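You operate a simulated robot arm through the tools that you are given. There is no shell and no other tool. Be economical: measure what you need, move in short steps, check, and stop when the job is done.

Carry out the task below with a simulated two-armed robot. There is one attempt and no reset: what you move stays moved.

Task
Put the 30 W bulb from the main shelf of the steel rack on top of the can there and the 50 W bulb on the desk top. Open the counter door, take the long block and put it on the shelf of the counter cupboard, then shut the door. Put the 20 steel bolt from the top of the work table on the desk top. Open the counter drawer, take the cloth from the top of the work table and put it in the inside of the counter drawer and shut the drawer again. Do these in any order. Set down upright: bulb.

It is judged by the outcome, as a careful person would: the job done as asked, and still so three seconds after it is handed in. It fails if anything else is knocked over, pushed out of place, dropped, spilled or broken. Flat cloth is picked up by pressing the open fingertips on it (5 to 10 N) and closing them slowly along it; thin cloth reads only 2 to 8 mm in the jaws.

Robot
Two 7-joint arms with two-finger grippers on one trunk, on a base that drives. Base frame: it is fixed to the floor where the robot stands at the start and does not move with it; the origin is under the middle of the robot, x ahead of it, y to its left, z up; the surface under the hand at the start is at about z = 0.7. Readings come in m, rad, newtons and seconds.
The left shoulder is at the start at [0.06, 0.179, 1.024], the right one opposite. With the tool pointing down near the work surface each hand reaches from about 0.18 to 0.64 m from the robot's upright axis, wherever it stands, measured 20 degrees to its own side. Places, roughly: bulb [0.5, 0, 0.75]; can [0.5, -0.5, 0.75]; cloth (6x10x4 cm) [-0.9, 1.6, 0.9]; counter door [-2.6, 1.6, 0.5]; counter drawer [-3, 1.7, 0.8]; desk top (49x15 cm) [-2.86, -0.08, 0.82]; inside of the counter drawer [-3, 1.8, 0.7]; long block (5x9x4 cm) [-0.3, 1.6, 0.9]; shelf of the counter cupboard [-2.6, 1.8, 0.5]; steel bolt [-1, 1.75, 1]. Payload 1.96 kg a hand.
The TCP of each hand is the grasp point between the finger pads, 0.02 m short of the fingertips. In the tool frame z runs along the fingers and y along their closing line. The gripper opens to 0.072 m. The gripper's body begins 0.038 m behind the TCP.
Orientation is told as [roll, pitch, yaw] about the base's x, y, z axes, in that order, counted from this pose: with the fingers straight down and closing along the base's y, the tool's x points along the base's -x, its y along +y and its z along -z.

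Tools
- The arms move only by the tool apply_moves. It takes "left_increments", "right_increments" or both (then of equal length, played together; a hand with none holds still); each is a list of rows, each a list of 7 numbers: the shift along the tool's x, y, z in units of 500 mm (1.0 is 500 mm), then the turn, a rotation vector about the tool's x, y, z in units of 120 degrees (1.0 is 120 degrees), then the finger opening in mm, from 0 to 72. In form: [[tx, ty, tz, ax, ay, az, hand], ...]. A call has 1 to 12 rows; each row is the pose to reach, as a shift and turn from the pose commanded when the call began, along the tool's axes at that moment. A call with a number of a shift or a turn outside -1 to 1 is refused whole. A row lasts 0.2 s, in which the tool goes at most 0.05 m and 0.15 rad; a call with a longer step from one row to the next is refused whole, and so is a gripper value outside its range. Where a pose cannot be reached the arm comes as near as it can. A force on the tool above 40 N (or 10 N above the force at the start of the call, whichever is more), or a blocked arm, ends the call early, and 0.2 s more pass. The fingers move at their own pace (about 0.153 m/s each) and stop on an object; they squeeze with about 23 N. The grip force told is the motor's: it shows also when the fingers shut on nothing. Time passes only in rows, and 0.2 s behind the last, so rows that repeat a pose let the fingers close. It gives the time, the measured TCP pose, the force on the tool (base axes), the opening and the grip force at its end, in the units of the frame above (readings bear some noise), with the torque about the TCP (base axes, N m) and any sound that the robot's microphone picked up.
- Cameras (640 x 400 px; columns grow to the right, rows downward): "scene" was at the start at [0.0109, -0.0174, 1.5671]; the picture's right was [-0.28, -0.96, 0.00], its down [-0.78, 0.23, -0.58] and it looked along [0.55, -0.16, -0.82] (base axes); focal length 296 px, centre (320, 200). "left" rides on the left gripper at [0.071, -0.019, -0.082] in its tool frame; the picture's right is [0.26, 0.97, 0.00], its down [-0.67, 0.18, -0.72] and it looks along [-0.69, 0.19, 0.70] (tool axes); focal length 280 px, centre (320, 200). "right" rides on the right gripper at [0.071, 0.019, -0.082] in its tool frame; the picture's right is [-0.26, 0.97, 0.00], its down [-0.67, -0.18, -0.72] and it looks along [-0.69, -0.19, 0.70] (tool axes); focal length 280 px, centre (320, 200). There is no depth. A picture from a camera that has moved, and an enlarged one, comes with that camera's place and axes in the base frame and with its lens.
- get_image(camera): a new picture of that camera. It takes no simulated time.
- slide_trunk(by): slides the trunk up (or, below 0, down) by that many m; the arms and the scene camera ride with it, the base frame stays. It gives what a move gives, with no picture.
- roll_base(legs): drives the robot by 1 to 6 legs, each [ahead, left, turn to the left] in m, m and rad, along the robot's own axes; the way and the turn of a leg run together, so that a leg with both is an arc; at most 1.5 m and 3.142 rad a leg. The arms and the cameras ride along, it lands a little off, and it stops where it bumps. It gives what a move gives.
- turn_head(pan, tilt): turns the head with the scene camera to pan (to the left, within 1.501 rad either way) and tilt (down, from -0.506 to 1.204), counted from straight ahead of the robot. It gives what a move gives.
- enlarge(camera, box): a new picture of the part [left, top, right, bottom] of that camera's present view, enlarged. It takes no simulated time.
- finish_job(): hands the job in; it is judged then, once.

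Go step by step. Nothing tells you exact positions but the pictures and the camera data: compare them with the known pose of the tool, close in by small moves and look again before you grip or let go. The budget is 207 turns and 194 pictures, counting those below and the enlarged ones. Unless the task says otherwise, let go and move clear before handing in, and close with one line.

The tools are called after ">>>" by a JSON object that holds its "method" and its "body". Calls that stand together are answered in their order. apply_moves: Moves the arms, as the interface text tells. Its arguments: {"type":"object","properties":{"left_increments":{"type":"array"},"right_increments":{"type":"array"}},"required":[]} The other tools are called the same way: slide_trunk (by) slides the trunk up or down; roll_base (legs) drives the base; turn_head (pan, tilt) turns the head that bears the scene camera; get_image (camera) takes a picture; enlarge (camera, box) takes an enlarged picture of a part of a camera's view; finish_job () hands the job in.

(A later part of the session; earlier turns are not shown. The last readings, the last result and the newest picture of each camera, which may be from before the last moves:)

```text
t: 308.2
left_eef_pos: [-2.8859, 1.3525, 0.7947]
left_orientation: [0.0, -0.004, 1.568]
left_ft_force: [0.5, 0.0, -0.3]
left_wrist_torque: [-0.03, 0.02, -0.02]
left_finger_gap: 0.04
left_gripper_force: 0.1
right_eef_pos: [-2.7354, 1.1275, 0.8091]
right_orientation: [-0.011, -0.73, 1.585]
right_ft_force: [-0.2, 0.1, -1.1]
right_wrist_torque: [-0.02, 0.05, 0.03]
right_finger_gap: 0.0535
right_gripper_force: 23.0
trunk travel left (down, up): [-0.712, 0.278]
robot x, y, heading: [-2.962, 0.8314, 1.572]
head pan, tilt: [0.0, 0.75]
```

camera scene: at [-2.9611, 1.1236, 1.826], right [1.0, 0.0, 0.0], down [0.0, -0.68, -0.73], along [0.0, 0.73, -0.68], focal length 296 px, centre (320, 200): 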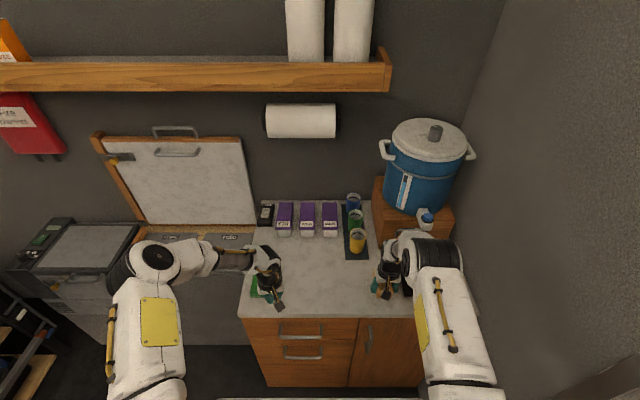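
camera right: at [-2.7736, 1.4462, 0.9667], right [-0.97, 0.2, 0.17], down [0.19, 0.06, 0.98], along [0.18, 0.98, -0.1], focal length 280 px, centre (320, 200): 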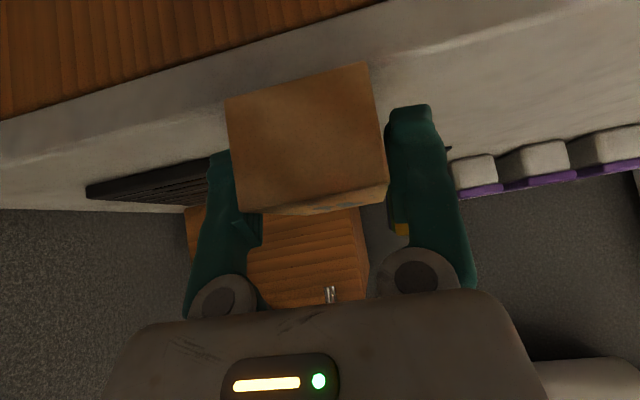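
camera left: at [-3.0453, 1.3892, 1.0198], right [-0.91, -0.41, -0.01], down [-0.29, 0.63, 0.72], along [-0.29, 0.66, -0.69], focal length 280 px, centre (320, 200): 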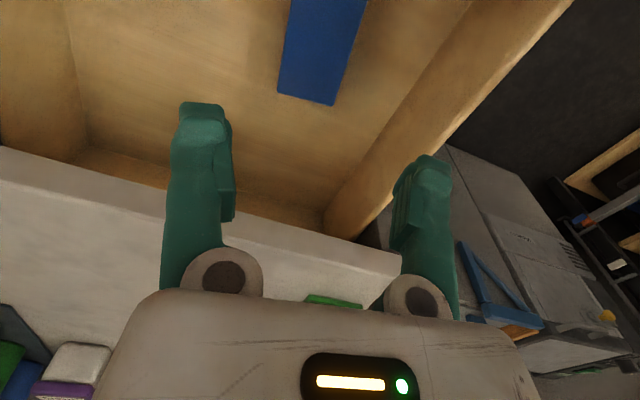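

>>> {"method": "apply_moves", "body": {"left_increments": [[0, -0.02, 0, 0, -0.07, 0, 40], [0, -0.04, 0, 0, -0.14, 0, 40], [0, -0.06, 0, 0, -0.21, 0, 40], [0, -0.08, 0, 0, -0.28, 0, 40], [0, -0.1, 0, 0, -0.35, 0, 40], [0, -0.12, 0, 0, -0.42, 0, 40], [0, -0.14, 0, 0, -0.49, 0, 40], [0, -0.16, 0, 0, -0.56, 0, 40], [0, -0.18, 0, 0, -0.63, 0, 40], [0, -0.186, 0, 0, -0.7, 0, 40], [0, -0.186, 0, 0, -0.75, 0, 40]], "right_increments": [[0, -0.08, 0, 0, 0, 0, 30], [0, -0.16, 0, 0, 0, 0, 30], [0, -0.22, 0, 0, 0, 0, 30], [0, -0.26, 0, 0, 0, 0, 30], [0, -0.26, 0, 0, 0, 0, 30], [0, -0.26, 0, 0, 0, 0, 30], [0, -0.26, 0, 0, 0, 0, 30], [0, -0.26, 0, 0, 0, 0, 30], [0, -0.26, 0, 0, 0, 0, 30], [0, -0.26, 0, 0, 0, 0, 30], [0, -0.26, 0, 0, 0, 0, 30]]}}

>>> {"method": "get_image", "body": {"camera": "left"}}

>>> {"method": "get_image", "body": {"camera": "scene"}}

```text
t: 310.8
left_eef_pos: [-2.7858, 1.3817, 0.8494]
left_orientation: [-2.454, -1.476, -2.241]
left_ft_force: [0.3, -0.6, 0.4]
left_wrist_torque: [-0.01, -0.01, 0.01]
left_finger_gap: 0.0401
left_gripper_force: 0.1
right_eef_pos: [-2.6082, 1.1273, 0.8103]
right_orientation: [-0.012, -0.729, 1.583]
right_ft_force: [0.0, 0.2, -1.4]
right_wrist_torque: [-0.06, -0.02, -0.02]
right_finger_gap: 0.0533
right_gripper_force: 23.4
trunk travel left (down, up): [-0.712, 0.278]
robot x, y, heading: [-2.9613, 0.8337, 1.569]
head pan, tilt: [0.0, 0.75]
stopped in row 11 (left hand): the arm was blocked; the commanded pose is now the measured one
```

```text
37 pictures are left
camera left: at [-2.7595, 1.3067, 0.7716], right [-0.95, 0.0, -0.32], down [-0.21, -0.77, 0.61], along [-0.24, 0.64, 0.73], focal length 280 px, centre (320, 200)
```

left: 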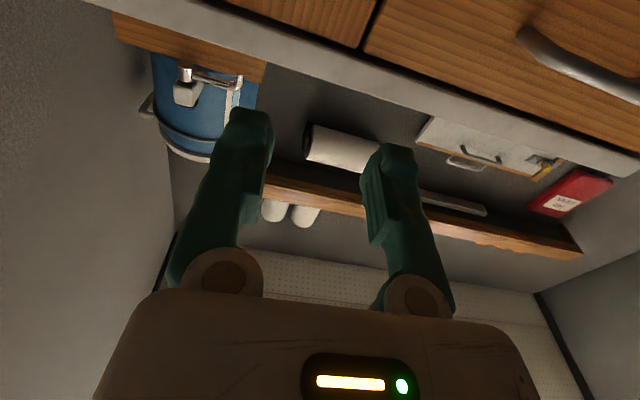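

```text
36 pictures are left
camera scene: at [-2.9609, 0.8598, 1.626], right [1.0, 0.0, 0.0], down [0.0, -0.68, -0.73], along [0.0, 0.73, -0.68], focal length 296 px, centre (320, 200)
```

scene: 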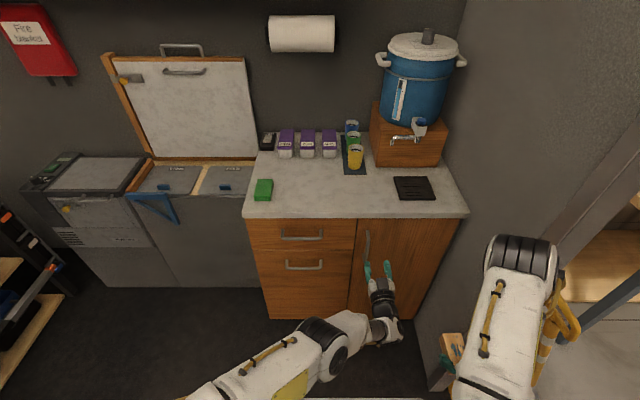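

The hand is now level, pointing at the counter, closing sideways. I lower the trunk and advance to the door handle.

>>> {"method": "slide_trunk", "body": {"by": -0.08}}

>>> {"method": "roll_base", "body": {"legs": [[0.115, 0.008, 0]]}}

>>> {"method": "enlarge", "body": {"camera": "scene", "box": [300, 200, 460, 330]}}

>>> {"method": "get_image", "body": {"camera": "left"}}

```text
t: 311.9
left_eef_pos: [-2.7857, 1.3824, 0.7684]
left_orientation: [-2.452, -1.475, -2.242]
left_ft_force: [-0.2, 0.0, -0.6]
left_wrist_torque: [-0.03, -0.02, -0.02]
left_finger_gap: 0.0398
left_gripper_force: 0.0
right_eef_pos: [-2.6071, 1.1273, 0.7313]
right_orientation: [-0.014, -0.729, 1.585]
right_ft_force: [0.6, 0.8, -0.5]
right_wrist_torque: [-0.03, 0.0, -0.02]
right_finger_gap: 0.053
right_gripper_force: 23.2
trunk travel left (down, up): [-0.632, 0.358]
robot x, y, heading: [-2.9618, 0.8339, 1.572]
head pan, tilt: [0.0, 0.75]
```

```text
t: 313.2
left_eef_pos: [-2.7923, 1.4992, 0.7683]
left_orientation: [-2.437, -1.476, -2.257]
left_ft_force: [-0.9, -0.3, 0.0]
left_wrist_torque: [-0.02, -0.03, 0.05]
left_finger_gap: 0.0402
left_gripper_force: 0.1
right_eef_pos: [-2.6155, 1.2439, 0.731]
right_orientation: [-0.015, -0.727, 1.584]
right_ft_force: [0.0, -0.6, -1.2]
right_wrist_torque: [-0.03, -0.01, -0.03]
right_finger_gap: 0.0532
right_gripper_force: 22.8
trunk travel left (down, up): [-0.632, 0.358]
robot x, y, heading: [-2.9712, 0.9537, 1.574]
head pan, tilt: [0.0, 0.75]
```

```text
3.08 times, centred on (380, 265) of scene
camera zoom: at [-2.9691, 0.9778, 1.5459], right [1.0, 0.0, 0.0], down [0.0, -0.68, -0.73], along [0.0, 0.73, -0.68], focal length 911 px, centre (135, 0)
```

zoom: 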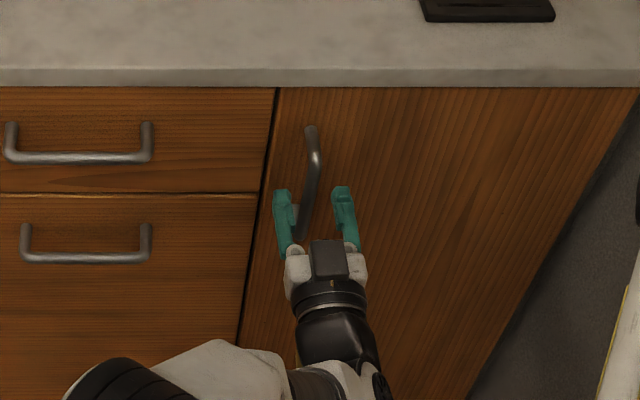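

```text
34 pictures are left
camera left: at [-2.7668, 1.4228, 0.6909], right [-0.95, 0.0, -0.32], down [-0.21, -0.77, 0.61], along [-0.24, 0.64, 0.73], focal length 280 px, centre (320, 200)
```

left: 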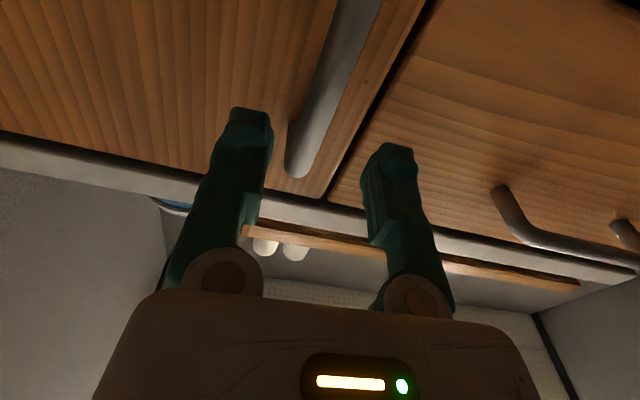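

>>> {"method": "roll_base", "body": {"legs": [[0.034, 0, 0]]}}

>>> {"method": "apply_moves", "body": {"left_increments": [[0, 0, 0, 0, 0, 0, 30], [0, 0, 0, 0, 0, 0, 20], [0, 0, 0, 0, 0, 0, 8], [0, 0, 0, 0, 0, 0, 4], [0, 0, 0, 0, 0, 0, 4]]}}

>>> {"method": "get_image", "body": {"camera": "left"}}

```text
t: 314.0
left_eef_pos: [-2.7916, 1.5314, 0.7671]
left_orientation: [-2.437, -1.475, -2.259]
left_ft_force: [-0.2, 1.1, 0.2]
left_wrist_torque: [0.04, 0.01, 0.02]
left_finger_gap: 0.0399
left_gripper_force: 0.1
right_eef_pos: [-2.6158, 1.2779, 0.7304]
right_orientation: [-0.014, -0.725, 1.582]
right_ft_force: [0.1, 0.0, -0.9]
right_wrist_torque: [0.01, 0.04, -0.01]
right_finger_gap: 0.0533
right_gripper_force: 23.4
trunk travel left (down, up): [-0.632, 0.358]
robot x, y, heading: [-2.9721, 0.9843, 1.565]
head pan, tilt: [0.0, 0.75]
```

```text
t: 315.2
left_eef_pos: [-2.7914, 1.5311, 0.7684]
left_orientation: [-2.456, -1.474, -2.239]
left_ft_force: [12.9, 3.1, 3.0]
left_wrist_torque: [-0.1, 0.07, -0.02]
left_finger_gap: 0.0118
left_gripper_force: 5.2
right_eef_pos: [-2.6152, 1.2757, 0.7313]
right_orientation: [-0.012, -0.73, 1.582]
right_ft_force: [-0.2, -0.3, -1.4]
right_wrist_torque: [-0.04, -0.01, -0.03]
right_finger_gap: 0.0529
right_gripper_force: 22.7
trunk travel left (down, up): [-0.632, 0.358]
robot x, y, heading: [-2.9705, 0.9853, 1.574]
head pan, tilt: [0.0, 0.75]
```

```text
33 pictures are left
camera left: at [-2.7647, 1.4559, 0.6924], right [-0.95, 0.01, -0.32], down [-0.21, -0.77, 0.61], along [-0.24, 0.64, 0.73], focal length 280 px, centre (320, 200)
```

left: 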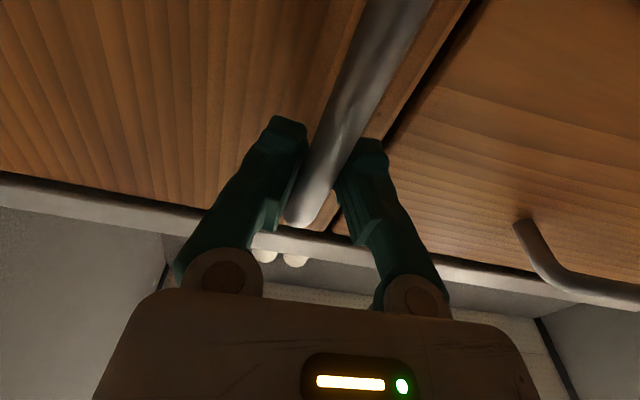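

Handle caught. I pull the door along its arc with the base.

>>> {"method": "roll_base", "body": {"legs": [[-0.085, -0.02, 0], [-0.077, -0.04, 0]]}}

>>> {"method": "get_image", "body": {"camera": "scene"}}

```text
t: 317.1
left_eef_pos: [-2.725, 1.3769, 0.7699]
left_orientation: [-2.452, -1.476, -2.251]
left_ft_force: [19.4, 15.5, -5.6]
left_wrist_torque: [-0.24, 0.13, -0.05]
left_finger_gap: 0.0184
left_gripper_force: 10.7
right_eef_pos: [-2.5538, 1.1196, 0.7299]
right_orientation: [-0.008, -0.726, 1.581]
right_ft_force: [0.8, 0.3, -1.5]
right_wrist_torque: [-0.05, -0.02, -0.03]
right_finger_gap: 0.0529
right_gripper_force: 22.9
trunk travel left (down, up): [-0.632, 0.358]
robot x, y, heading: [-2.9111, 0.8248, 1.575]
head pan, tilt: [0.0, 0.75]
stopped in leg 2: the force on the tool passed its limit at 42 N (the readings are from after the stop); the commanded pose is now the measured one
```

```text
32 pictures are left
camera scene: at [-2.9037, 0.855, 1.5458], right [1.0, 0.0, 0.0], down [0.0, -0.68, -0.73], along [0.0, 0.73, -0.68], focal length 296 px, centre (320, 200)
```

scene: 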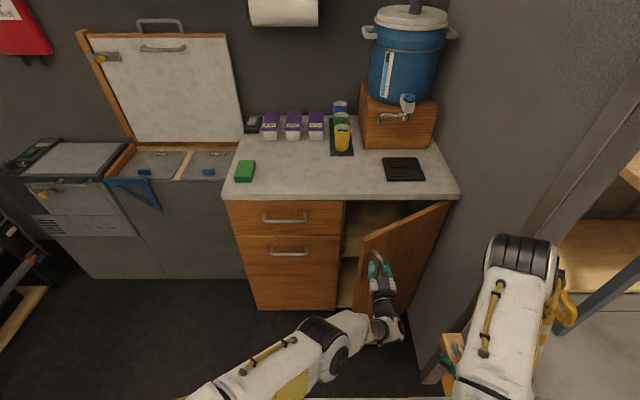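

The door is about 30° open. I loosen the fingers around the bar and push it further open by moving right and back.

>>> {"method": "apply_moves", "body": {"left_increments": [[0, 0, 0, 0, 0, 0, 26], [0, 0, 0, 0, 0, 0, 26]]}}

>>> {"method": "roll_base", "body": {"legs": [[-0.07, -0.055, 0], [-0.045, -0.07, 0]]}}

>>> {"method": "get_image", "body": {"camera": "scene"}}

```text
t: 317.7
left_eef_pos: [-2.7316, 1.3751, 0.7715]
left_orientation: [-2.448, -1.471, -2.251]
left_ft_force: [4.9, 3.2, 1.1]
left_wrist_torque: [0.05, 0.02, -0.02]
left_finger_gap: 0.0287
left_gripper_force: 2.1
right_eef_pos: [-2.5566, 1.1195, 0.731]
right_orientation: [-0.012, -0.73, 1.584]
right_ft_force: [0.7, -0.1, -0.5]
right_wrist_torque: [-0.02, -0.01, -0.02]
right_finger_gap: 0.0528
right_gripper_force: 23.4
trunk travel left (down, up): [-0.632, 0.358]
robot x, y, heading: [-2.9096, 0.822, 1.574]
head pan, tilt: [0.0, 0.75]
```

```text
t: 319.5
left_eef_pos: [-2.6068, 1.2592, 0.7707]
left_orientation: [-2.461, -1.47, -2.238]
left_ft_force: [-0.1, 0.1, -0.2]
left_wrist_torque: [0.02, 0.01, 0.01]
left_finger_gap: 0.0261
left_gripper_force: 0.0
right_eef_pos: [-2.4329, 1.0036, 0.7307]
right_orientation: [-0.012, -0.731, 1.584]
right_ft_force: [0.3, 0.0, -0.5]
right_wrist_torque: [0.02, -0.03, 0.0]
right_finger_gap: 0.0528
right_gripper_force: 23.4
trunk travel left (down, up): [-0.632, 0.358]
robot x, y, heading: [-2.7879, 0.7117, 1.579]
head pan, tilt: [0.0, 0.75]
```

```text
31 pictures are left
camera scene: at [-2.7838, 0.7352, 1.546], right [1.0, 0.0, 0.0], down [0.0, -0.68, -0.73], along [0.0, 0.73, -0.68], focal length 296 px, centre (320, 200)
```

scene: 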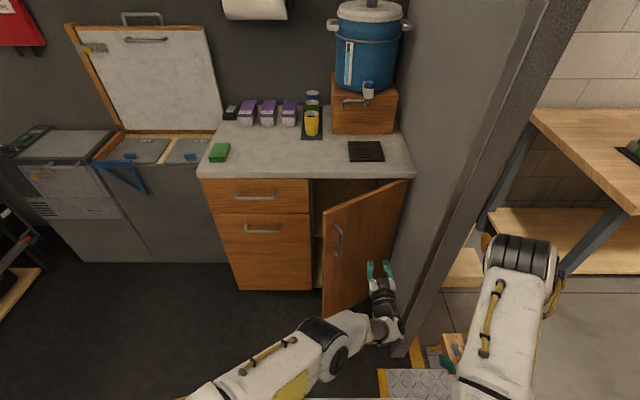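

The bar slipped free; the door is about 35° open. I'll go around its free edge and push it open from the inside.

>>> {"method": "apply_moves", "body": {"left_increments": [[0, 0, 0, 0, 0, 0, 10], [0, 0, 0, 0, 0, 0, 0]]}}

>>> {"method": "roll_base", "body": {"legs": [[0, 0.225, 0], [0.16, 0, 0]]}}

>>> {"method": "get_image", "body": {"camera": "scene"}}

```text
t: 320.1
left_eef_pos: [-2.6077, 1.2597, 0.7706]
left_orientation: [-2.445, -1.471, -2.248]
left_ft_force: [0.8, 0.5, -0.3]
left_wrist_torque: [0.01, 0.01, 0.01]
left_finger_gap: 0.0
left_gripper_force: 23.1
right_eef_pos: [-2.4335, 1.0042, 0.7304]
right_orientation: [-0.011, -0.73, 1.586]
right_ft_force: [-0.1, 0.0, -1.1]
right_wrist_torque: [0.0, 0.02, 0.0]
right_finger_gap: 0.0527
right_gripper_force: 23.7
trunk travel left (down, up): [-0.632, 0.358]
robot x, y, heading: [-2.7868, 0.7099, 1.576]
head pan, tilt: [0.0, 0.75]
```

```text
t: 322.8
left_eef_pos: [-2.8391, 1.4161, 0.7703]
left_orientation: [-2.437, -1.473, -2.251]
left_ft_force: [0.3, -0.1, 0.9]
left_wrist_torque: [0.01, -0.03, -0.01]
left_finger_gap: 0.0
left_gripper_force: 22.4
right_eef_pos: [-2.6625, 1.1614, 0.7312]
right_orientation: [-0.012, -0.727, 1.592]
right_ft_force: [0.5, 0.7, -1.1]
right_wrist_torque: [-0.03, 0.0, -0.01]
right_finger_gap: 0.0525
right_gripper_force: 22.6
trunk travel left (down, up): [-0.632, 0.358]
robot x, y, heading: [-3.0149, 0.8648, 1.582]
head pan, tilt: [0.0, 0.75]
```

```text
30 pictures are left
camera scene: at [-3.0128, 0.8924, 1.5459], right [1.0, 0.01, 0.0], down [0.01, -0.68, -0.73], along [-0.01, 0.73, -0.68], focal length 296 px, centre (320, 200)
```

scene: 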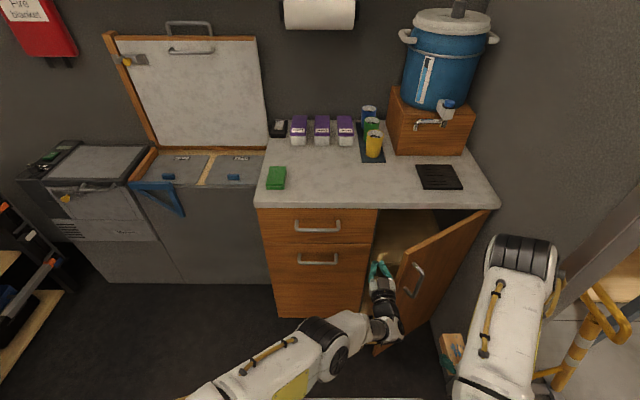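

>>> {"method": "roll_base", "body": {"legs": [[-0.05, -0.1, 0], [-0.09, -0.11, 0]]}}

>>> {"method": "get_image", "body": {"camera": "scene"}}

```text
t: 323.8
left_eef_pos: [-2.7918, 1.3893, 0.7699]
left_orientation: [-2.507, -1.467, -2.163]
left_ft_force: [-1.5, -0.2, -1.1]
left_wrist_torque: [0.08, -0.01, -0.04]
left_finger_gap: 0.0002
left_gripper_force: 23.3
right_eef_pos: [-2.6104, 1.132, 0.7307]
right_orientation: [-0.011, -0.731, 1.593]
right_ft_force: [0.5, 0.2, -1.2]
right_wrist_torque: [-0.01, 0.0, 0.01]
right_finger_gap: 0.0525
right_gripper_force: 23.1
trunk travel left (down, up): [-0.632, 0.358]
robot x, y, heading: [-2.961, 0.8392, 1.582]
head pan, tilt: [0.0, 0.75]
stopped in leg 1: the force on the tool passed its limit at 76 N (the readings are from after the stop); the commanded pose is now the measured one
```

```text
29 pictures are left
camera scene: at [-2.9582, 0.8604, 1.5459], right [1.0, 0.01, 0.0], down [0.01, -0.68, -0.73], along [-0.01, 0.73, -0.68], focal length 296 px, centre (320, 200)
```

scene: 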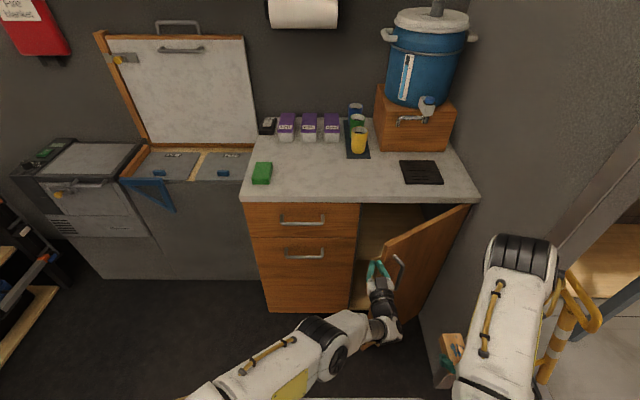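

>>> {"method": "roll_base", "body": {"legs": [[-0.01, -0.03, 0], [-0.012, -0.03, 0], [-0.015, -0.03, 0], [-0.018, -0.03, 0], [-0.02, -0.025, 0]]}}

>>> {"method": "get_image", "body": {"camera": "scene"}}

```text
t: 324.6
left_eef_pos: [-2.7912, 1.3862, 0.7713]
left_orientation: [-2.514, -1.463, -2.129]
left_ft_force: [-16.7, -8.2, 4.2]
left_wrist_torque: [0.05, 0.07, 0.11]
left_finger_gap: 0.0001
left_gripper_force: 22.8
right_eef_pos: [-2.6, 1.1296, 0.7319]
right_orientation: [-0.01, -0.731, 1.598]
right_ft_force: [0.1, 0.0, -0.9]
right_wrist_torque: [0.02, 0.02, 0.01]
right_finger_gap: 0.0526
right_gripper_force: 23.3
trunk travel left (down, up): [-0.632, 0.358]
robot x, y, heading: [-2.9494, 0.8319, 1.588]
head pan, tilt: [0.0, 0.75]
stopped in leg 1: the force on the tool passed its limit at 59 N (the readings are from after the stop); the commanded pose is now the measured one
```

```text
28 pictures are left
camera scene: at [-2.9485, 0.8558, 1.546], right [1.0, 0.01, 0.0], down [0.01, -0.68, -0.73], along [-0.01, 0.73, -0.68], focal length 296 px, centre (320, 200)
```

scene: 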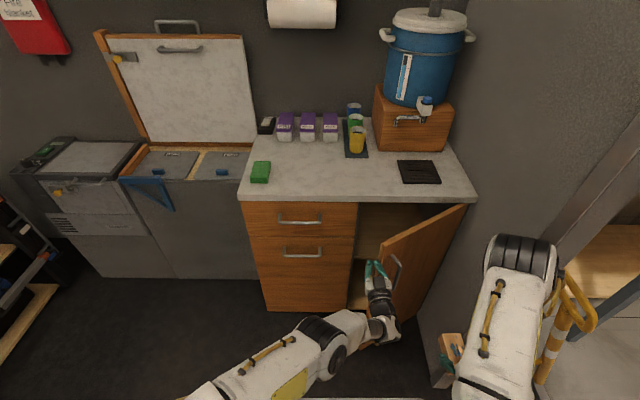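

The hand pressed on the door's edge. I'll instead hook the inner face from above with vertical fingers: back off and return the left hand to pointing down.

>>> {"method": "roll_base", "body": {"legs": [[0, 0.06, 0], [-0.14, 0, -0.015]]}}

>>> {"method": "apply_moves", "body": {"left_increments": [[0, 0, 0, 0, 0.07, 0, 0], [0, 0, 0, 0, 0.14, 0, 0], [0, 0, 0, 0, 0.21, 0, 0], [0, 0, 0, 0, 0.28, 0, 0], [0, 0, 0, 0, 0.35, 0, 0], [0, 0, 0, 0, 0.42, 0, 0], [0, 0, 0, 0, 0.49, 0, 0], [0, 0, 0, 0, 0.56, 0, 0], [0, 0, 0, 0, 0.63, 0, 0], [0, 0, 0, 0, 0.7, 0, 0], [0, 0, 0, 0, 0.765, 0, 0]]}}

>>> {"method": "slide_trunk", "body": {"by": 0.16}}

>>> {"method": "get_image", "body": {"camera": "scene"}}

```text
t: 326.5
left_eef_pos: [-2.8384, 1.2406, 0.7714]
left_orientation: [-2.505, -1.464, -2.156]
left_ft_force: [-0.1, -0.2, -0.2]
left_wrist_torque: [-0.01, 0.01, 0.01]
left_finger_gap: 0.0
left_gripper_force: 22.9
right_eef_pos: [-2.6531, 0.9814, 0.731]
right_orientation: [-0.01, -0.729, 1.582]
right_ft_force: [0.1, 0.5, 0.1]
right_wrist_torque: [0.03, 0.01, -0.02]
right_finger_gap: 0.0524
right_gripper_force: 22.9
trunk travel left (down, up): [-0.632, 0.358]
robot x, y, heading: [-3.0063, 0.6902, 1.57]
head pan, tilt: [0.0, 0.75]
```

```text
t: 328.9
left_eef_pos: [-2.8568, 1.2183, 0.7637]
left_orientation: [-0.065, -0.051, 1.621]
left_ft_force: [-0.3, -0.2, 1.2]
left_wrist_torque: [0.0, -0.06, 0.0]
left_finger_gap: 0.0002
left_gripper_force: 22.7
left hand out of reach, approached as far as the arm can: row 11
right_eef_pos: [-2.6544, 0.983, 0.7317]
right_orientation: [-0.011, -0.729, 1.584]
right_ft_force: [-0.2, 0.3, -2.1]
right_wrist_torque: [-0.03, -0.02, -0.02]
right_finger_gap: 0.0525
right_gripper_force: 23.3
trunk travel left (down, up): [-0.632, 0.358]
robot x, y, heading: [-3.0078, 0.6874, 1.568]
head pan, tilt: [0.0, 0.75]
```

```text
t: 330.8
left_eef_pos: [-2.8564, 1.2182, 0.9248]
left_orientation: [-0.066, -0.055, 1.62]
left_ft_force: [0.2, 0.1, -0.3]
left_wrist_torque: [-0.01, -0.03, -0.03]
left_finger_gap: 0.0
left_gripper_force: 22.9
right_eef_pos: [-2.6537, 0.9829, 0.8911]
right_orientation: [-0.01, -0.73, 1.583]
right_ft_force: [-0.2, -0.5, -0.8]
right_wrist_torque: [-0.01, 0.03, 0.02]
right_finger_gap: 0.0524
right_gripper_force: 22.9
trunk travel left (down, up): [-0.792, 0.198]
robot x, y, heading: [-3.0091, 0.694, 1.573]
head pan, tilt: [0.0, 0.75]
```

```text
27 pictures are left
camera scene: at [-3.0056, 0.7159, 1.7059], right [1.0, 0.0, 0.0], down [0.0, -0.68, -0.73], along [0.0, 0.73, -0.68], focal length 296 px, centre (320, 200)
```

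scene: 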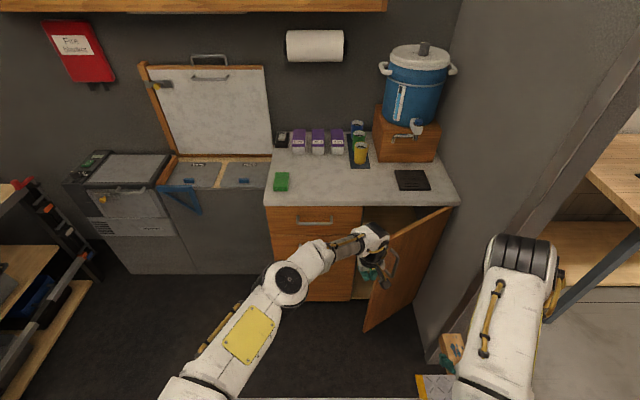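

>>> {"method": "roll_base", "body": {"legs": [[0.237, -0.126, 0]]}}

>>> {"method": "slide_trunk", "body": {"by": -0.085}}

>>> {"method": "enlarge", "body": {"camera": "scene", "box": [280, 180, 480, 340]}}

```text
t: 332.6
left_eef_pos: [-2.7297, 1.4538, 0.9245]
left_orientation: [-0.064, -0.053, 1.618]
left_ft_force: [1.1, 0.4, 0.2]
left_wrist_torque: [-0.02, 0.01, -0.02]
left_finger_gap: 0.0
left_gripper_force: 22.6
right_eef_pos: [-2.5281, 1.2167, 0.8903]
right_orientation: [-0.009, -0.731, 1.58]
right_ft_force: [0.1, -0.4, -1.1]
right_wrist_torque: [0.01, 0.0, 0.01]
right_finger_gap: 0.052
right_gripper_force: 22.8
trunk travel left (down, up): [-0.792, 0.198]
robot x, y, heading: [-2.8829, 0.9292, 1.569]
head pan, tilt: [0.0, 0.75]
```

```text
t: 333.9
left_eef_pos: [-2.7292, 1.4529, 0.8396]
left_orientation: [-0.064, -0.055, 1.618]
left_ft_force: [1.3, 0.8, 0.3]
left_wrist_torque: [0.01, 0.0, 0.02]
left_finger_gap: 0.0
left_gripper_force: 23.2
right_eef_pos: [-2.528, 1.217, 0.8069]
right_orientation: [-0.011, -0.731, 1.579]
right_ft_force: [-0.5, 0.0, -1.0]
right_wrist_torque: [-0.03, 0.0, 0.0]
right_finger_gap: 0.052
right_gripper_force: 23.0
trunk travel left (down, up): [-0.707, 0.283]
robot x, y, heading: [-2.8829, 0.9195, 1.568]
head pan, tilt: [0.0, 0.75]
```

```text
2.50 times, centred on (380, 260) of scene
camera zoom: at [-2.881, 0.9516, 1.621], right [1.0, 0.0, 0.0], down [0.0, -0.68, -0.73], along [0.0, 0.73, -0.68], focal length 740 px, centre (170, 50)
```

zoom: 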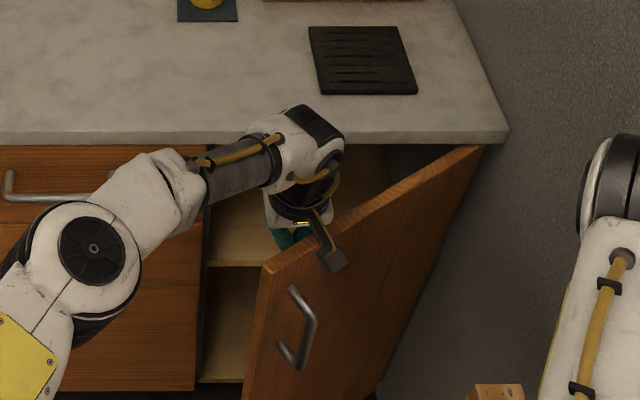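

>>> {"method": "roll_base", "body": {"legs": [[-0.04, -0.02, 0], [-0.04, -0.03, 0], [-0.035, -0.035, 0], [-0.03, -0.035, 0], [-0.02, -0.03, 0]]}}

>>> {"method": "get_image", "body": {"camera": "scene"}}

```text
t: 336.8
left_eef_pos: [-2.5813, 1.2892, 0.8403]
left_orientation: [-0.065, -0.055, 1.618]
left_ft_force: [0.1, 0.5, -0.3]
left_wrist_torque: [0.03, 0.01, 0.02]
left_finger_gap: 0.0
left_gripper_force: 22.8
right_eef_pos: [-2.3799, 1.0531, 0.8046]
right_orientation: [-0.009, -0.731, 1.583]
right_ft_force: [0.0, 0.4, -0.7]
right_wrist_torque: [-0.03, -0.02, 0.01]
right_finger_gap: 0.0521
right_gripper_force: 23.2
trunk travel left (down, up): [-0.707, 0.283]
robot x, y, heading: [-2.731, 0.7602, 1.564]
head pan, tilt: [0.0, 0.75]
```

```text
25 pictures are left
camera scene: at [-2.7333, 0.7881, 1.621], right [1.0, 0.0, 0.0], down [0.0, -0.68, -0.73], along [0.0, 0.73, -0.68], focal length 296 px, centre (320, 200)
```

scene: 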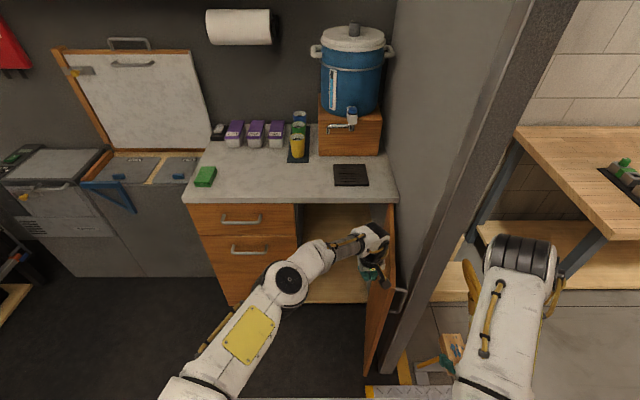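

The door is wide open. I raise and withdraw the left hand, move left, and extend the right hand with the block.

>>> {"method": "slide_trunk", "body": {"by": 0.1}}

>>> {"method": "roll_base", "body": {"legs": [[-0.02, 0.22, 0]]}}

>>> {"method": "apply_moves", "body": {"left_increments": [[0.05, 0.07, 0, 0, 0, 0, 0], [0.1, 0.14, 0, 0, 0, 0, 0], [0.13, 0.22, 0, 0, 0, 0, 0], [0.13, 0.3, 0, 0, 0, 0, 0], [0.13, 0.38, 0, 0, 0, 0, 0], [0.13, 0.44, 0, 0, 0, 0, 0]], "right_increments": [[-0.06, 0.03, 0.056, 0, 0, 0, 30], [-0.12, 0.06, 0.11, 0, 0, 0, 30], [-0.18, 0.09, 0.166, 0, 0, 0, 30], [-0.24, 0.12, 0.22, 0, 0, 0, 30], [-0.3, 0.14, 0.27, 0, 0, 0, 30], [-0.36, 0.16, 0.32, 0, 0, 0, 30]]}}

>>> {"method": "slide_trunk", "body": {"by": -0.27}}

>>> {"method": "get_image", "body": {"camera": "right"}}

>>> {"method": "get_image", "body": {"camera": "scene"}}

```text
t: 338.1
left_eef_pos: [-2.5813, 1.2898, 0.9387]
left_orientation: [-0.065, -0.053, 1.618]
left_ft_force: [0.0, -0.3, -0.7]
left_wrist_torque: [0.0, -0.02, -0.02]
left_finger_gap: 0.0
left_gripper_force: 22.9
right_eef_pos: [-2.3796, 1.0529, 0.906]
right_orientation: [-0.01, -0.728, 1.579]
right_ft_force: [-0.8, -0.2, -0.9]
right_wrist_torque: [-0.03, -0.01, -0.02]
right_finger_gap: 0.0518
right_gripper_force: 22.9
trunk travel left (down, up): [-0.807, 0.183]
robot x, y, heading: [-2.7337, 0.7637, 1.568]
head pan, tilt: [0.0, 0.75]
```

```text
t: 339.8
left_eef_pos: [-2.8032, 1.2702, 0.9387]
left_orientation: [-0.066, -0.055, 1.624]
left_ft_force: [-0.2, -0.3, 0.7]
left_wrist_torque: [-0.03, 0.01, -0.03]
left_finger_gap: 0.0
left_gripper_force: 22.7
right_eef_pos: [-2.601, 1.0353, 0.9051]
right_orientation: [-0.01, -0.729, 1.585]
right_ft_force: [-0.5, -0.4, -1.0]
right_wrist_torque: [-0.02, 0.0, -0.01]
right_finger_gap: 0.0517
right_gripper_force: 22.6
trunk travel left (down, up): [-0.807, 0.183]
robot x, y, heading: [-2.9508, 0.7427, 1.572]
head pan, tilt: [0.0, 0.75]
```

```text
t: 341.2
left_eef_pos: [-3.0186, 1.1942, 0.9212]
left_orientation: [-0.064, -0.054, 1.623]
left_ft_force: [-0.8, -0.1, -0.7]
left_wrist_torque: [0.01, -0.03, 0.0]
left_finger_gap: 0.0002
left_gripper_force: 23.1
right_eef_pos: [-2.6825, 1.2761, 0.9053]
right_orientation: [-0.011, -0.726, 1.587]
right_ft_force: [0.7, -0.1, -1.6]
right_wrist_torque: [-0.03, -0.02, -0.02]
right_finger_gap: 0.0514
right_gripper_force: 23.3
trunk travel left (down, up): [-0.807, 0.183]
robot x, y, heading: [-2.9537, 0.7457, 1.574]
head pan, tilt: [0.0, 0.75]
```

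```text
t: 343.9
left_eef_pos: [-3.0181, 1.1934, 0.6524]
left_orientation: [-0.064, -0.055, 1.625]
left_ft_force: [1.3, 0.3, -0.2]
left_wrist_torque: [0.01, 0.03, -0.02]
left_finger_gap: 0.0003
left_gripper_force: 22.4
right_eef_pos: [-2.6822, 1.2756, 0.6352]
right_orientation: [-0.011, -0.729, 1.586]
right_ft_force: [0.3, -0.7, -1.2]
right_wrist_torque: [0.0, 0.02, -0.03]
right_finger_gap: 0.0516
right_gripper_force: 23.1
trunk travel left (down, up): [-0.537, 0.453]
robot x, y, heading: [-2.9544, 0.7427, 1.576]
head pan, tilt: [0.0, 0.75]
```

```text
24 pictures are left
camera right: at [-2.7017, 1.166, 0.6494], right [-0.97, 0.19, 0.17], down [0.18, 0.03, 0.98], along [0.18, 0.98, -0.06], focal length 280 px, centre (320, 200)
```

right: 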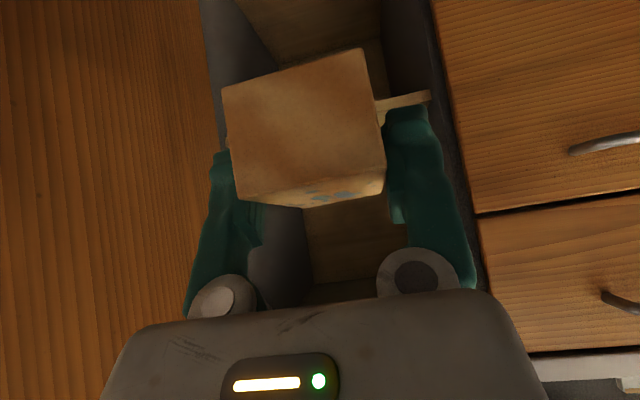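

```text
23 pictures are left
camera scene: at [-2.9519, 0.7677, 1.451], right [1.0, 0.0, 0.0], down [0.0, -0.68, -0.73], along [0.0, 0.73, -0.68], focal length 296 px, centre (320, 200)
```

scene: 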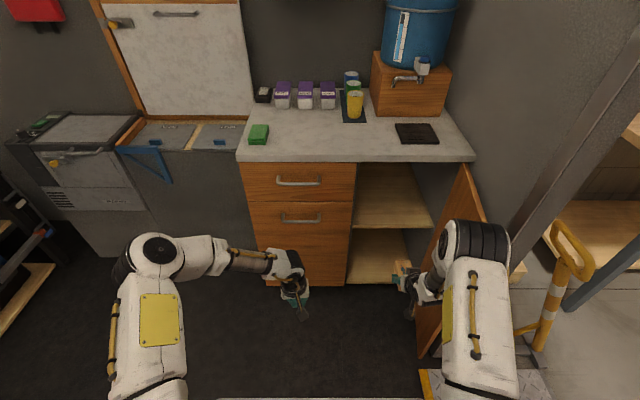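

The shelf's front edge is at about y=1.63, z=0.505. I extend the right arm further, then drive ahead to bring the block over the shelf.

>>> {"method": "apply_moves", "body": {"right_increments": [[-0.056, 0, 0.05, 0, 0, 0, 30], [-0.112, 0, 0.1, 0, 0, 0, 30], [-0.168, 0, 0.15, 0, 0, 0, 30], [-0.223, 0, 0.2, 0, 0, 0, 30]]}}

>>> {"method": "roll_base", "body": {"legs": [[0.2, 0, 0]]}}

>>> {"method": "get_image", "body": {"camera": "scene"}}

>>> {"method": "get_image", "body": {"camera": "right"}}

```text
t: 344.9
left_eef_pos: [-3.0175, 1.195, 0.6524]
left_orientation: [-0.063, -0.053, 1.622]
left_ft_force: [0.3, 1.4, -0.3]
left_wrist_torque: [0.05, 0.0, 0.02]
left_finger_gap: 0.0
left_gripper_force: 22.7
right_eef_pos: [-2.6813, 1.426, 0.6336]
right_orientation: [-0.012, -0.727, 1.585]
right_ft_force: [-0.3, 0.7, -0.8]
right_wrist_torque: [-0.03, 0.01, -0.01]
right_finger_gap: 0.0512
right_gripper_force: 22.9
trunk travel left (down, up): [-0.537, 0.453]
robot x, y, heading: [-2.9549, 0.7399, 1.575]
head pan, tilt: [0.0, 0.75]
```

```text
t: 346.5
left_eef_pos: [-3.0174, 1.3945, 0.6514]
left_orientation: [-0.066, -0.055, 1.622]
left_ft_force: [0.7, 0.2, -0.5]
left_wrist_torque: [-0.01, -0.02, 0.03]
left_finger_gap: 0.0001
left_gripper_force: 23.2
right_eef_pos: [-2.6785, 1.6258, 0.634]
right_orientation: [-0.01, -0.728, 1.583]
right_ft_force: [-0.5, 0.5, -1.2]
right_wrist_torque: [-0.04, -0.01, -0.03]
right_finger_gap: 0.0509
right_gripper_force: 23.0
trunk travel left (down, up): [-0.537, 0.453]
robot x, y, heading: [-2.9518, 0.9408, 1.565]
head pan, tilt: [0.0, 0.75]
```

```text
22 pictures are left
camera scene: at [-2.9519, 0.9701, 1.4509], right [1.0, 0.0, 0.0], down [0.0, -0.68, -0.73], along [0.0, 0.73, -0.68], focal length 296 px, centre (320, 200)
```

scene: 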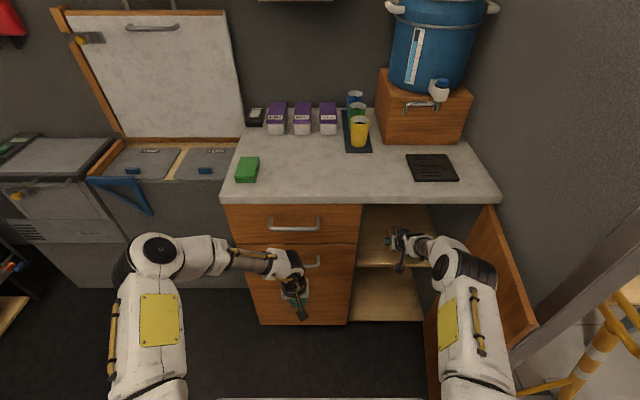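

```text
21 pictures are left
camera right: at [-2.6993, 1.5179, 0.6484], right [-0.97, 0.19, 0.17], down [0.18, 0.03, 0.98], along [0.18, 0.98, -0.06], focal length 280 px, centre (320, 200)
```

right: 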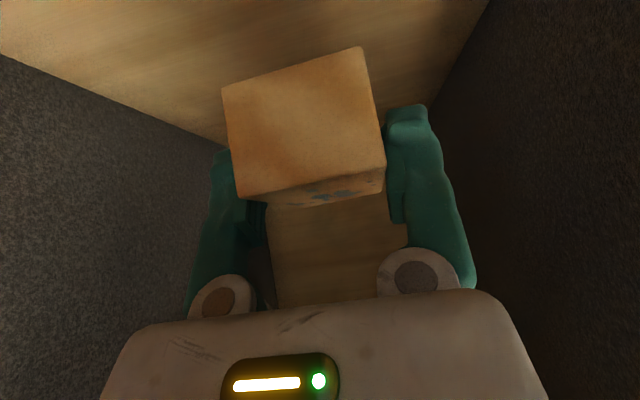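

>>> {"method": "roll_base", "body": {"legs": [[0.085, 0, 0]]}}

>>> {"method": "slide_trunk", "body": {"by": -0.07}}

>>> {"method": "get_image", "body": {"camera": "right"}}

```text
t: 347.6
left_eef_pos: [-3.0179, 1.479, 0.6505]
left_orientation: [-0.063, -0.054, 1.622]
left_ft_force: [0.1, -0.2, -0.9]
left_wrist_torque: [-0.03, 0.01, 0.0]
left_finger_gap: 0.0
left_gripper_force: 22.6
right_eef_pos: [-2.6791, 1.7114, 0.6341]
right_orientation: [-0.011, -0.728, 1.583]
right_ft_force: [-0.2, 0.0, -1.1]
right_wrist_torque: [-0.01, -0.01, 0.01]
right_finger_gap: 0.0513
right_gripper_force: 22.9
trunk travel left (down, up): [-0.537, 0.453]
robot x, y, heading: [-2.9498, 1.0284, 1.574]
head pan, tilt: [0.0, 0.75]
```

```text
t: 348.7
left_eef_pos: [-3.018, 1.4777, 0.5827]
left_orientation: [-0.065, -0.056, 1.622]
left_ft_force: [-0.2, 0.5, 0.5]
left_wrist_torque: [0.02, 0.01, 0.0]
left_finger_gap: 0.0
left_gripper_force: 22.8
right_eef_pos: [-2.6801, 1.7105, 0.5654]
right_orientation: [-0.011, -0.73, 1.583]
right_ft_force: [0.0, -0.4, -0.4]
right_wrist_torque: [0.02, 0.01, -0.03]
right_finger_gap: 0.051
right_gripper_force: 22.8
trunk travel left (down, up): [-0.467, 0.523]
robot x, y, heading: [-2.9544, 1.0272, 1.57]
head pan, tilt: [0.0, 0.75]
```

```text
20 pictures are left
camera right: at [-2.6995, 1.6019, 0.5793], right [-0.97, 0.19, 0.17], down [0.18, 0.03, 0.98], along [0.18, 0.98, -0.06], focal length 280 px, centre (320, 200)
```

right: 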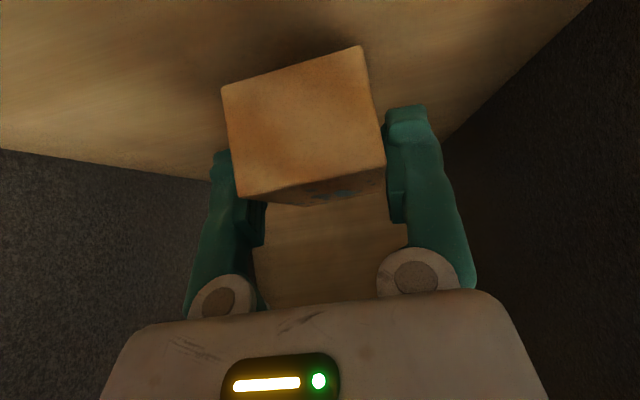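

>>> {"method": "slide_trunk", "body": {"by": -0.015}}

>>> {"method": "slide_trunk", "body": {"by": -0.01}}

>>> {"method": "slide_trunk", "body": {"by": -0.008}}

```text
t: 349.3
left_eef_pos: [-3.0163, 1.4782, 0.5674]
left_orientation: [-0.065, -0.055, 1.62]
left_ft_force: [-0.4, -0.3, 0.1]
left_wrist_torque: [-0.01, -0.02, 0.03]
left_finger_gap: 0.0002
left_gripper_force: 23.1
right_eef_pos: [-2.68, 1.7108, 0.5494]
right_orientation: [-0.01, -0.728, 1.58]
right_ft_force: [0.3, -0.3, -0.8]
right_wrist_torque: [-0.04, -0.01, -0.01]
right_finger_gap: 0.0513
right_gripper_force: 22.6
trunk travel left (down, up): [-0.452, 0.538]
robot x, y, heading: [-2.9534, 1.0273, 1.574]
head pan, tilt: [0.0, 0.75]
```

```text
t: 349.9
left_eef_pos: [-3.016, 1.4781, 0.5578]
left_orientation: [-0.065, -0.052, 1.621]
left_ft_force: [-0.3, 0.3, -0.5]
left_wrist_torque: [0.03, 0.0, 0.01]
left_finger_gap: 0.0002
left_gripper_force: 23.4
right_eef_pos: [-2.6791, 1.711, 0.5391]
right_orientation: [-0.011, -0.728, 1.583]
right_ft_force: [0.9, 0.3, -1.5]
right_wrist_torque: [-0.01, 0.0, -0.02]
right_finger_gap: 0.0511
right_gripper_force: 23.3
trunk travel left (down, up): [-0.442, 0.548]
robot x, y, heading: [-2.9536, 1.0253, 1.568]
head pan, tilt: [0.0, 0.75]
```

```text
t: 350.5
left_eef_pos: [-3.0173, 1.4777, 0.5494]
left_orientation: [-0.065, -0.056, 1.62]
left_ft_force: [-0.9, -0.3, 0.0]
left_wrist_torque: [-0.02, 0.01, 0.01]
left_finger_gap: 0.0
left_gripper_force: 22.6
right_eef_pos: [-2.68, 1.7115, 0.5367]
right_orientation: [-0.014, -0.736, 1.584]
right_ft_force: [1.1, 1.8, 17.8]
right_wrist_torque: [-0.36, 0.45, -0.04]
right_finger_gap: 0.051
right_gripper_force: 23.5
trunk travel left (down, up): [-0.434, 0.556]
robot x, y, heading: [-2.9515, 1.0281, 1.568]
head pan, tilt: [0.0, 0.75]
```

Contact with the shelf. I release, rise, and withdraw.

>>> {"method": "apply_moves", "body": {"right_increments": [[0, 0, 0, 0, 0, 0, 50], [0, 0, 0, 0, 0, 0, 56], [0, 0, 0, 0, 0, 0, 64], [0, 0, 0, 0, 0, 0, 70], [0, 0, 0, 0, 0, 0, 72]]}}

>>> {"method": "slide_trunk", "body": {"by": 0.06}}

>>> {"method": "get_image", "body": {"camera": "right"}}

```text
t: 351.7
left_eef_pos: [-3.0177, 1.4791, 0.5494]
left_orientation: [-0.064, -0.053, 1.624]
left_ft_force: [0.6, -2.0, -0.4]
left_wrist_torque: [0.03, -0.01, -0.04]
left_finger_gap: 0.0
left_gripper_force: 22.9
right_eef_pos: [-2.6779, 1.7116, 0.5316]
right_orientation: [-0.011, -0.727, 1.583]
right_ft_force: [-0.5, 0.3, -0.5]
right_wrist_torque: [0.02, 0.0, 0.0]
right_finger_gap: 0.0723
right_gripper_force: 0.0
trunk travel left (down, up): [-0.434, 0.556]
robot x, y, heading: [-2.9542, 1.0301, 1.577]
head pan, tilt: [0.0, 0.75]
```

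```text
t: 352.7
left_eef_pos: [-3.0173, 1.4784, 0.6089]
left_orientation: [-0.064, -0.053, 1.623]
left_ft_force: [-0.1, 1.6, 0.5]
left_wrist_torque: [0.03, 0.01, 0.0]
left_finger_gap: 0.0001
left_gripper_force: 22.8
right_eef_pos: [-2.6793, 1.711, 0.591]
right_orientation: [-0.01, -0.727, 1.586]
right_ft_force: [-0.4, -0.8, -0.5]
right_wrist_torque: [0.0, -0.01, 0.03]
right_finger_gap: 0.072
right_gripper_force: 0.1
trunk travel left (down, up): [-0.494, 0.496]
robot x, y, heading: [-2.9531, 1.0277, 1.569]
head pan, tilt: [0.0, 0.75]
```

```text
19 pictures are left
camera right: at [-2.6996, 1.602, 0.6059], right [-0.97, 0.19, 0.17], down [0.18, 0.03, 0.98], along [0.18, 0.98, -0.06], focal length 280 px, centre (320, 200)
```

right: 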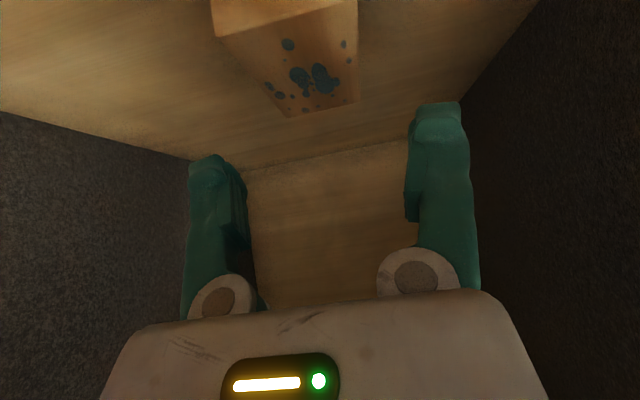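

The block lies on the shelf. I withdraw and check the door.

>>> {"method": "roll_base", "body": {"legs": [[-0.47, 0, 0]]}}

>>> {"method": "slide_trunk", "body": {"by": 0.2}}

>>> {"method": "turn_head", "body": {"pan": -0.35, "tilt": 0.65}}

>>> {"method": "get_image", "body": {"camera": "scene"}}

```text
t: 355.4
left_eef_pos: [-3.0187, 1.0174, 0.609]
left_orientation: [-0.065, -0.057, 1.632]
left_ft_force: [-0.3, 0.0, 0.1]
left_wrist_torque: [0.0, -0.02, 0.04]
left_finger_gap: 0.0
left_gripper_force: 23.2
right_eef_pos: [-2.6839, 1.2532, 0.5915]
right_orientation: [-0.012, -0.729, 1.593]
right_ft_force: [-1.2, -1.6, -0.3]
right_wrist_torque: [0.04, -0.01, -0.01]
right_finger_gap: 0.0717
right_gripper_force: 0.0
trunk travel left (down, up): [-0.494, 0.496]
robot x, y, heading: [-2.9519, 0.5674, 1.582]
head pan, tilt: [0.0, 0.75]
```

```text
t: 357.6
left_eef_pos: [-3.0194, 1.0196, 0.8096]
left_orientation: [-0.065, -0.054, 1.629]
left_ft_force: [-0.4, -0.1, -0.5]
left_wrist_torque: [-0.01, 0.04, 0.0]
left_finger_gap: 0.0
left_gripper_force: 23.2
right_eef_pos: [-2.684, 1.2545, 0.7929]
right_orientation: [-0.01, -0.729, 1.591]
right_ft_force: [-0.3, 0.4, 0.5]
right_wrist_torque: [-0.01, 0.04, -0.01]
right_finger_gap: 0.0718
right_gripper_force: 0.1
trunk travel left (down, up): [-0.694, 0.296]
robot x, y, heading: [-2.9511, 0.5677, 1.581]
head pan, tilt: [0.0, 0.75]
```

```text
t: 358.4
left_eef_pos: [-3.0182, 1.0202, 0.8083]
left_orientation: [-0.065, -0.054, 1.63]
left_ft_force: [-0.6, 0.1, 0.0]
left_wrist_torque: [0.02, 0.01, 0.03]
left_finger_gap: 0.0
left_gripper_force: 23.3
right_eef_pos: [-2.683, 1.2539, 0.792]
right_orientation: [-0.011, -0.729, 1.593]
right_ft_force: [-0.7, 0.8, -0.2]
right_wrist_torque: [-0.01, 0.01, -0.04]
right_finger_gap: 0.0724
right_gripper_force: 0.1
trunk travel left (down, up): [-0.694, 0.296]
robot x, y, heading: [-2.9492, 0.5655, 1.579]
head pan, tilt: [-0.351, 0.649]
```

```text
18 pictures are left
camera scene: at [-2.9206, 0.5931, 1.6165], right [0.94, -0.33, 0.0], down [-0.2, -0.57, -0.8], along [0.27, 0.75, -0.6], focal length 296 px, centre (320, 200)
```

scene: 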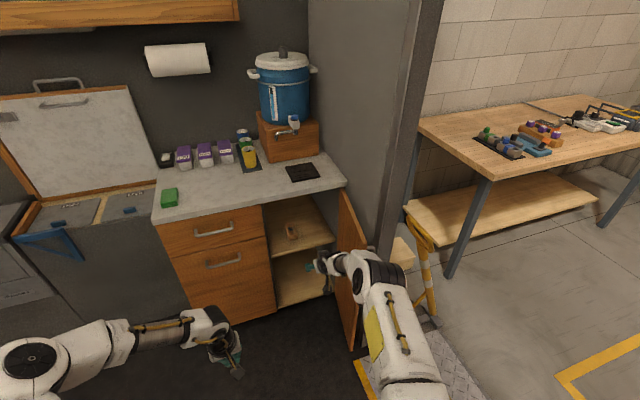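

The block rests on the shelf. Now I bring the right hand around the door's outer side to push it shut.

>>> {"method": "apply_moves", "body": {"right_increments": [[0.056, 0, -0.05, 0, 0, 0, 30], [0.112, 0, -0.1, 0, 0, 0, 0], [0.168, 0, -0.15, 0, 0, 0, 0], [0.223, -0.04, -0.2, 0, 0, 0, 0], [0.223, -0.12, -0.2, 0, 0, 0, 0], [0.223, -0.2, -0.2, 0, 0, 0, 0], [0.223, -0.24, -0.2, 0, 0, 0, 0]]}}

>>> {"method": "roll_base", "body": {"legs": [[0.03, 0, 0], [0, -0.12, 0]]}}

>>> {"method": "get_image", "body": {"camera": "scene"}}

```text
t: 360.0
left_eef_pos: [-3.0183, 1.0191, 0.8095]
left_orientation: [-0.064, -0.054, 1.63]
left_ft_force: [0.0, 0.3, 0.3]
left_wrist_torque: [0.03, -0.01, 0.05]
left_finger_gap: 0.0002
left_gripper_force: 23.4
right_eef_pos: [-2.5592, 1.1092, 0.7949]
right_orientation: [-0.011, -0.729, 1.591]
right_ft_force: [0.3, 0.6, -0.4]
right_wrist_torque: [0.0, 0.01, 0.0]
right_finger_gap: 0.0
right_gripper_force: 22.7
trunk travel left (down, up): [-0.694, 0.296]
robot x, y, heading: [-2.9488, 0.5711, 1.577]
head pan, tilt: [-0.351, 0.649]
```

```text
t: 361.7
left_eef_pos: [-2.8962, 1.0508, 0.8094]
left_orientation: [-0.064, -0.056, 1.63]
left_ft_force: [0.7, -0.1, 0.4]
left_wrist_torque: [0.01, 0.0, 0.01]
left_finger_gap: 0.0
left_gripper_force: 22.7
right_eef_pos: [-2.4398, 1.1409, 0.795]
right_orientation: [-0.01, -0.729, 1.592]
right_ft_force: [0.2, -0.4, 0.4]
right_wrist_torque: [-0.02, 0.01, 0.0]
right_finger_gap: 0.0
right_gripper_force: 22.7
trunk travel left (down, up): [-0.694, 0.296]
robot x, y, heading: [-2.8345, 0.6, 1.579]
head pan, tilt: [-0.351, 0.649]
```

```text
17 pictures are left
camera scene: at [-2.7989, 0.6235, 1.6166], right [0.94, -0.34, 0.0], down [-0.2, -0.57, -0.8], along [0.27, 0.75, -0.6], focal length 296 px, centre (320, 200)
```

scene: 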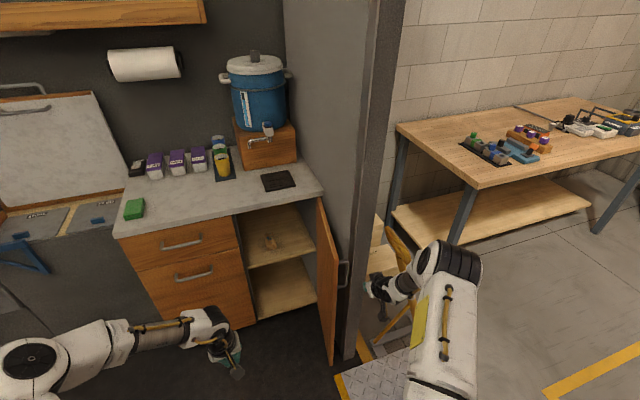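

>>> {"method": "slide_trunk", "body": {"by": -0.17}}

>>> {"method": "roll_base", "body": {"legs": [[0.075, 0, 0], [0.03, 0.08, 0], [0.05, 0.076, 0], [0.052, 0.06, 0]]}}

>>> {"method": "get_image", "body": {"camera": "scene"}}

```text
t: 363.6
left_eef_pos: [-2.8975, 1.0503, 0.6394]
left_orientation: [-0.065, -0.055, 1.631]
left_ft_force: [-0.3, 0.2, -0.1]
left_wrist_torque: [-0.01, 0.01, 0.01]
left_finger_gap: 0.0
left_gripper_force: 22.9
right_eef_pos: [-2.44, 1.1397, 0.6264]
right_orientation: [-0.011, -0.728, 1.592]
right_ft_force: [-0.1, -0.3, -0.2]
right_wrist_torque: [0.01, 0.0, 0.04]
right_finger_gap: 0.0001
right_gripper_force: 22.5
trunk travel left (down, up): [-0.524, 0.466]
robot x, y, heading: [-2.828, 0.5972, 1.58]
head pan, tilt: [-0.351, 0.649]
```

```text
t: 365.9
left_eef_pos: [-3.0284, 1.1836, 0.6391]
left_orientation: [-0.067, -0.056, 1.633]
left_ft_force: [-0.9, 0.0, -0.7]
left_wrist_torque: [0.0, 0.01, 0.05]
left_finger_gap: 0.0
left_gripper_force: 23.0
right_eef_pos: [-2.5713, 1.2706, 0.6228]
right_orientation: [-0.01, -0.716, 1.598]
right_ft_force: [-4.3, -5.6, 1.7]
right_wrist_torque: [0.18, -0.32, 0.51]
right_finger_gap: 0.0
right_gripper_force: 23.4
trunk travel left (down, up): [-0.524, 0.466]
robot x, y, heading: [-2.9611, 0.7338, 1.585]
head pan, tilt: [-0.351, 0.649]
stopped in leg 3: the robot was blocked; the commanded pose is now the measured one
```

```text
16 pictures are left
camera scene: at [-2.9311, 0.7579, 1.4465], right [0.94, -0.33, 0.0], down [-0.2, -0.57, -0.8], along [0.27, 0.75, -0.6], focal length 296 px, centre (320, 200)
```

scene: 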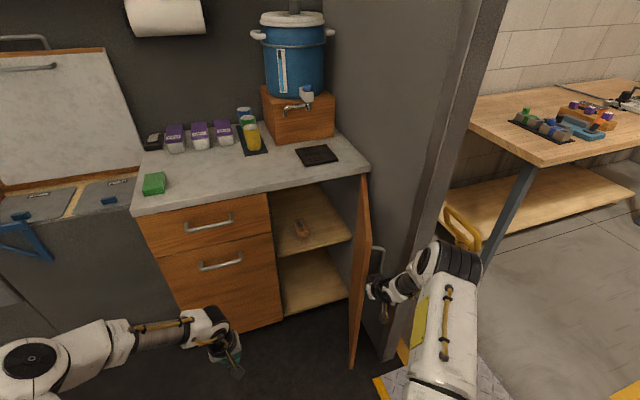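

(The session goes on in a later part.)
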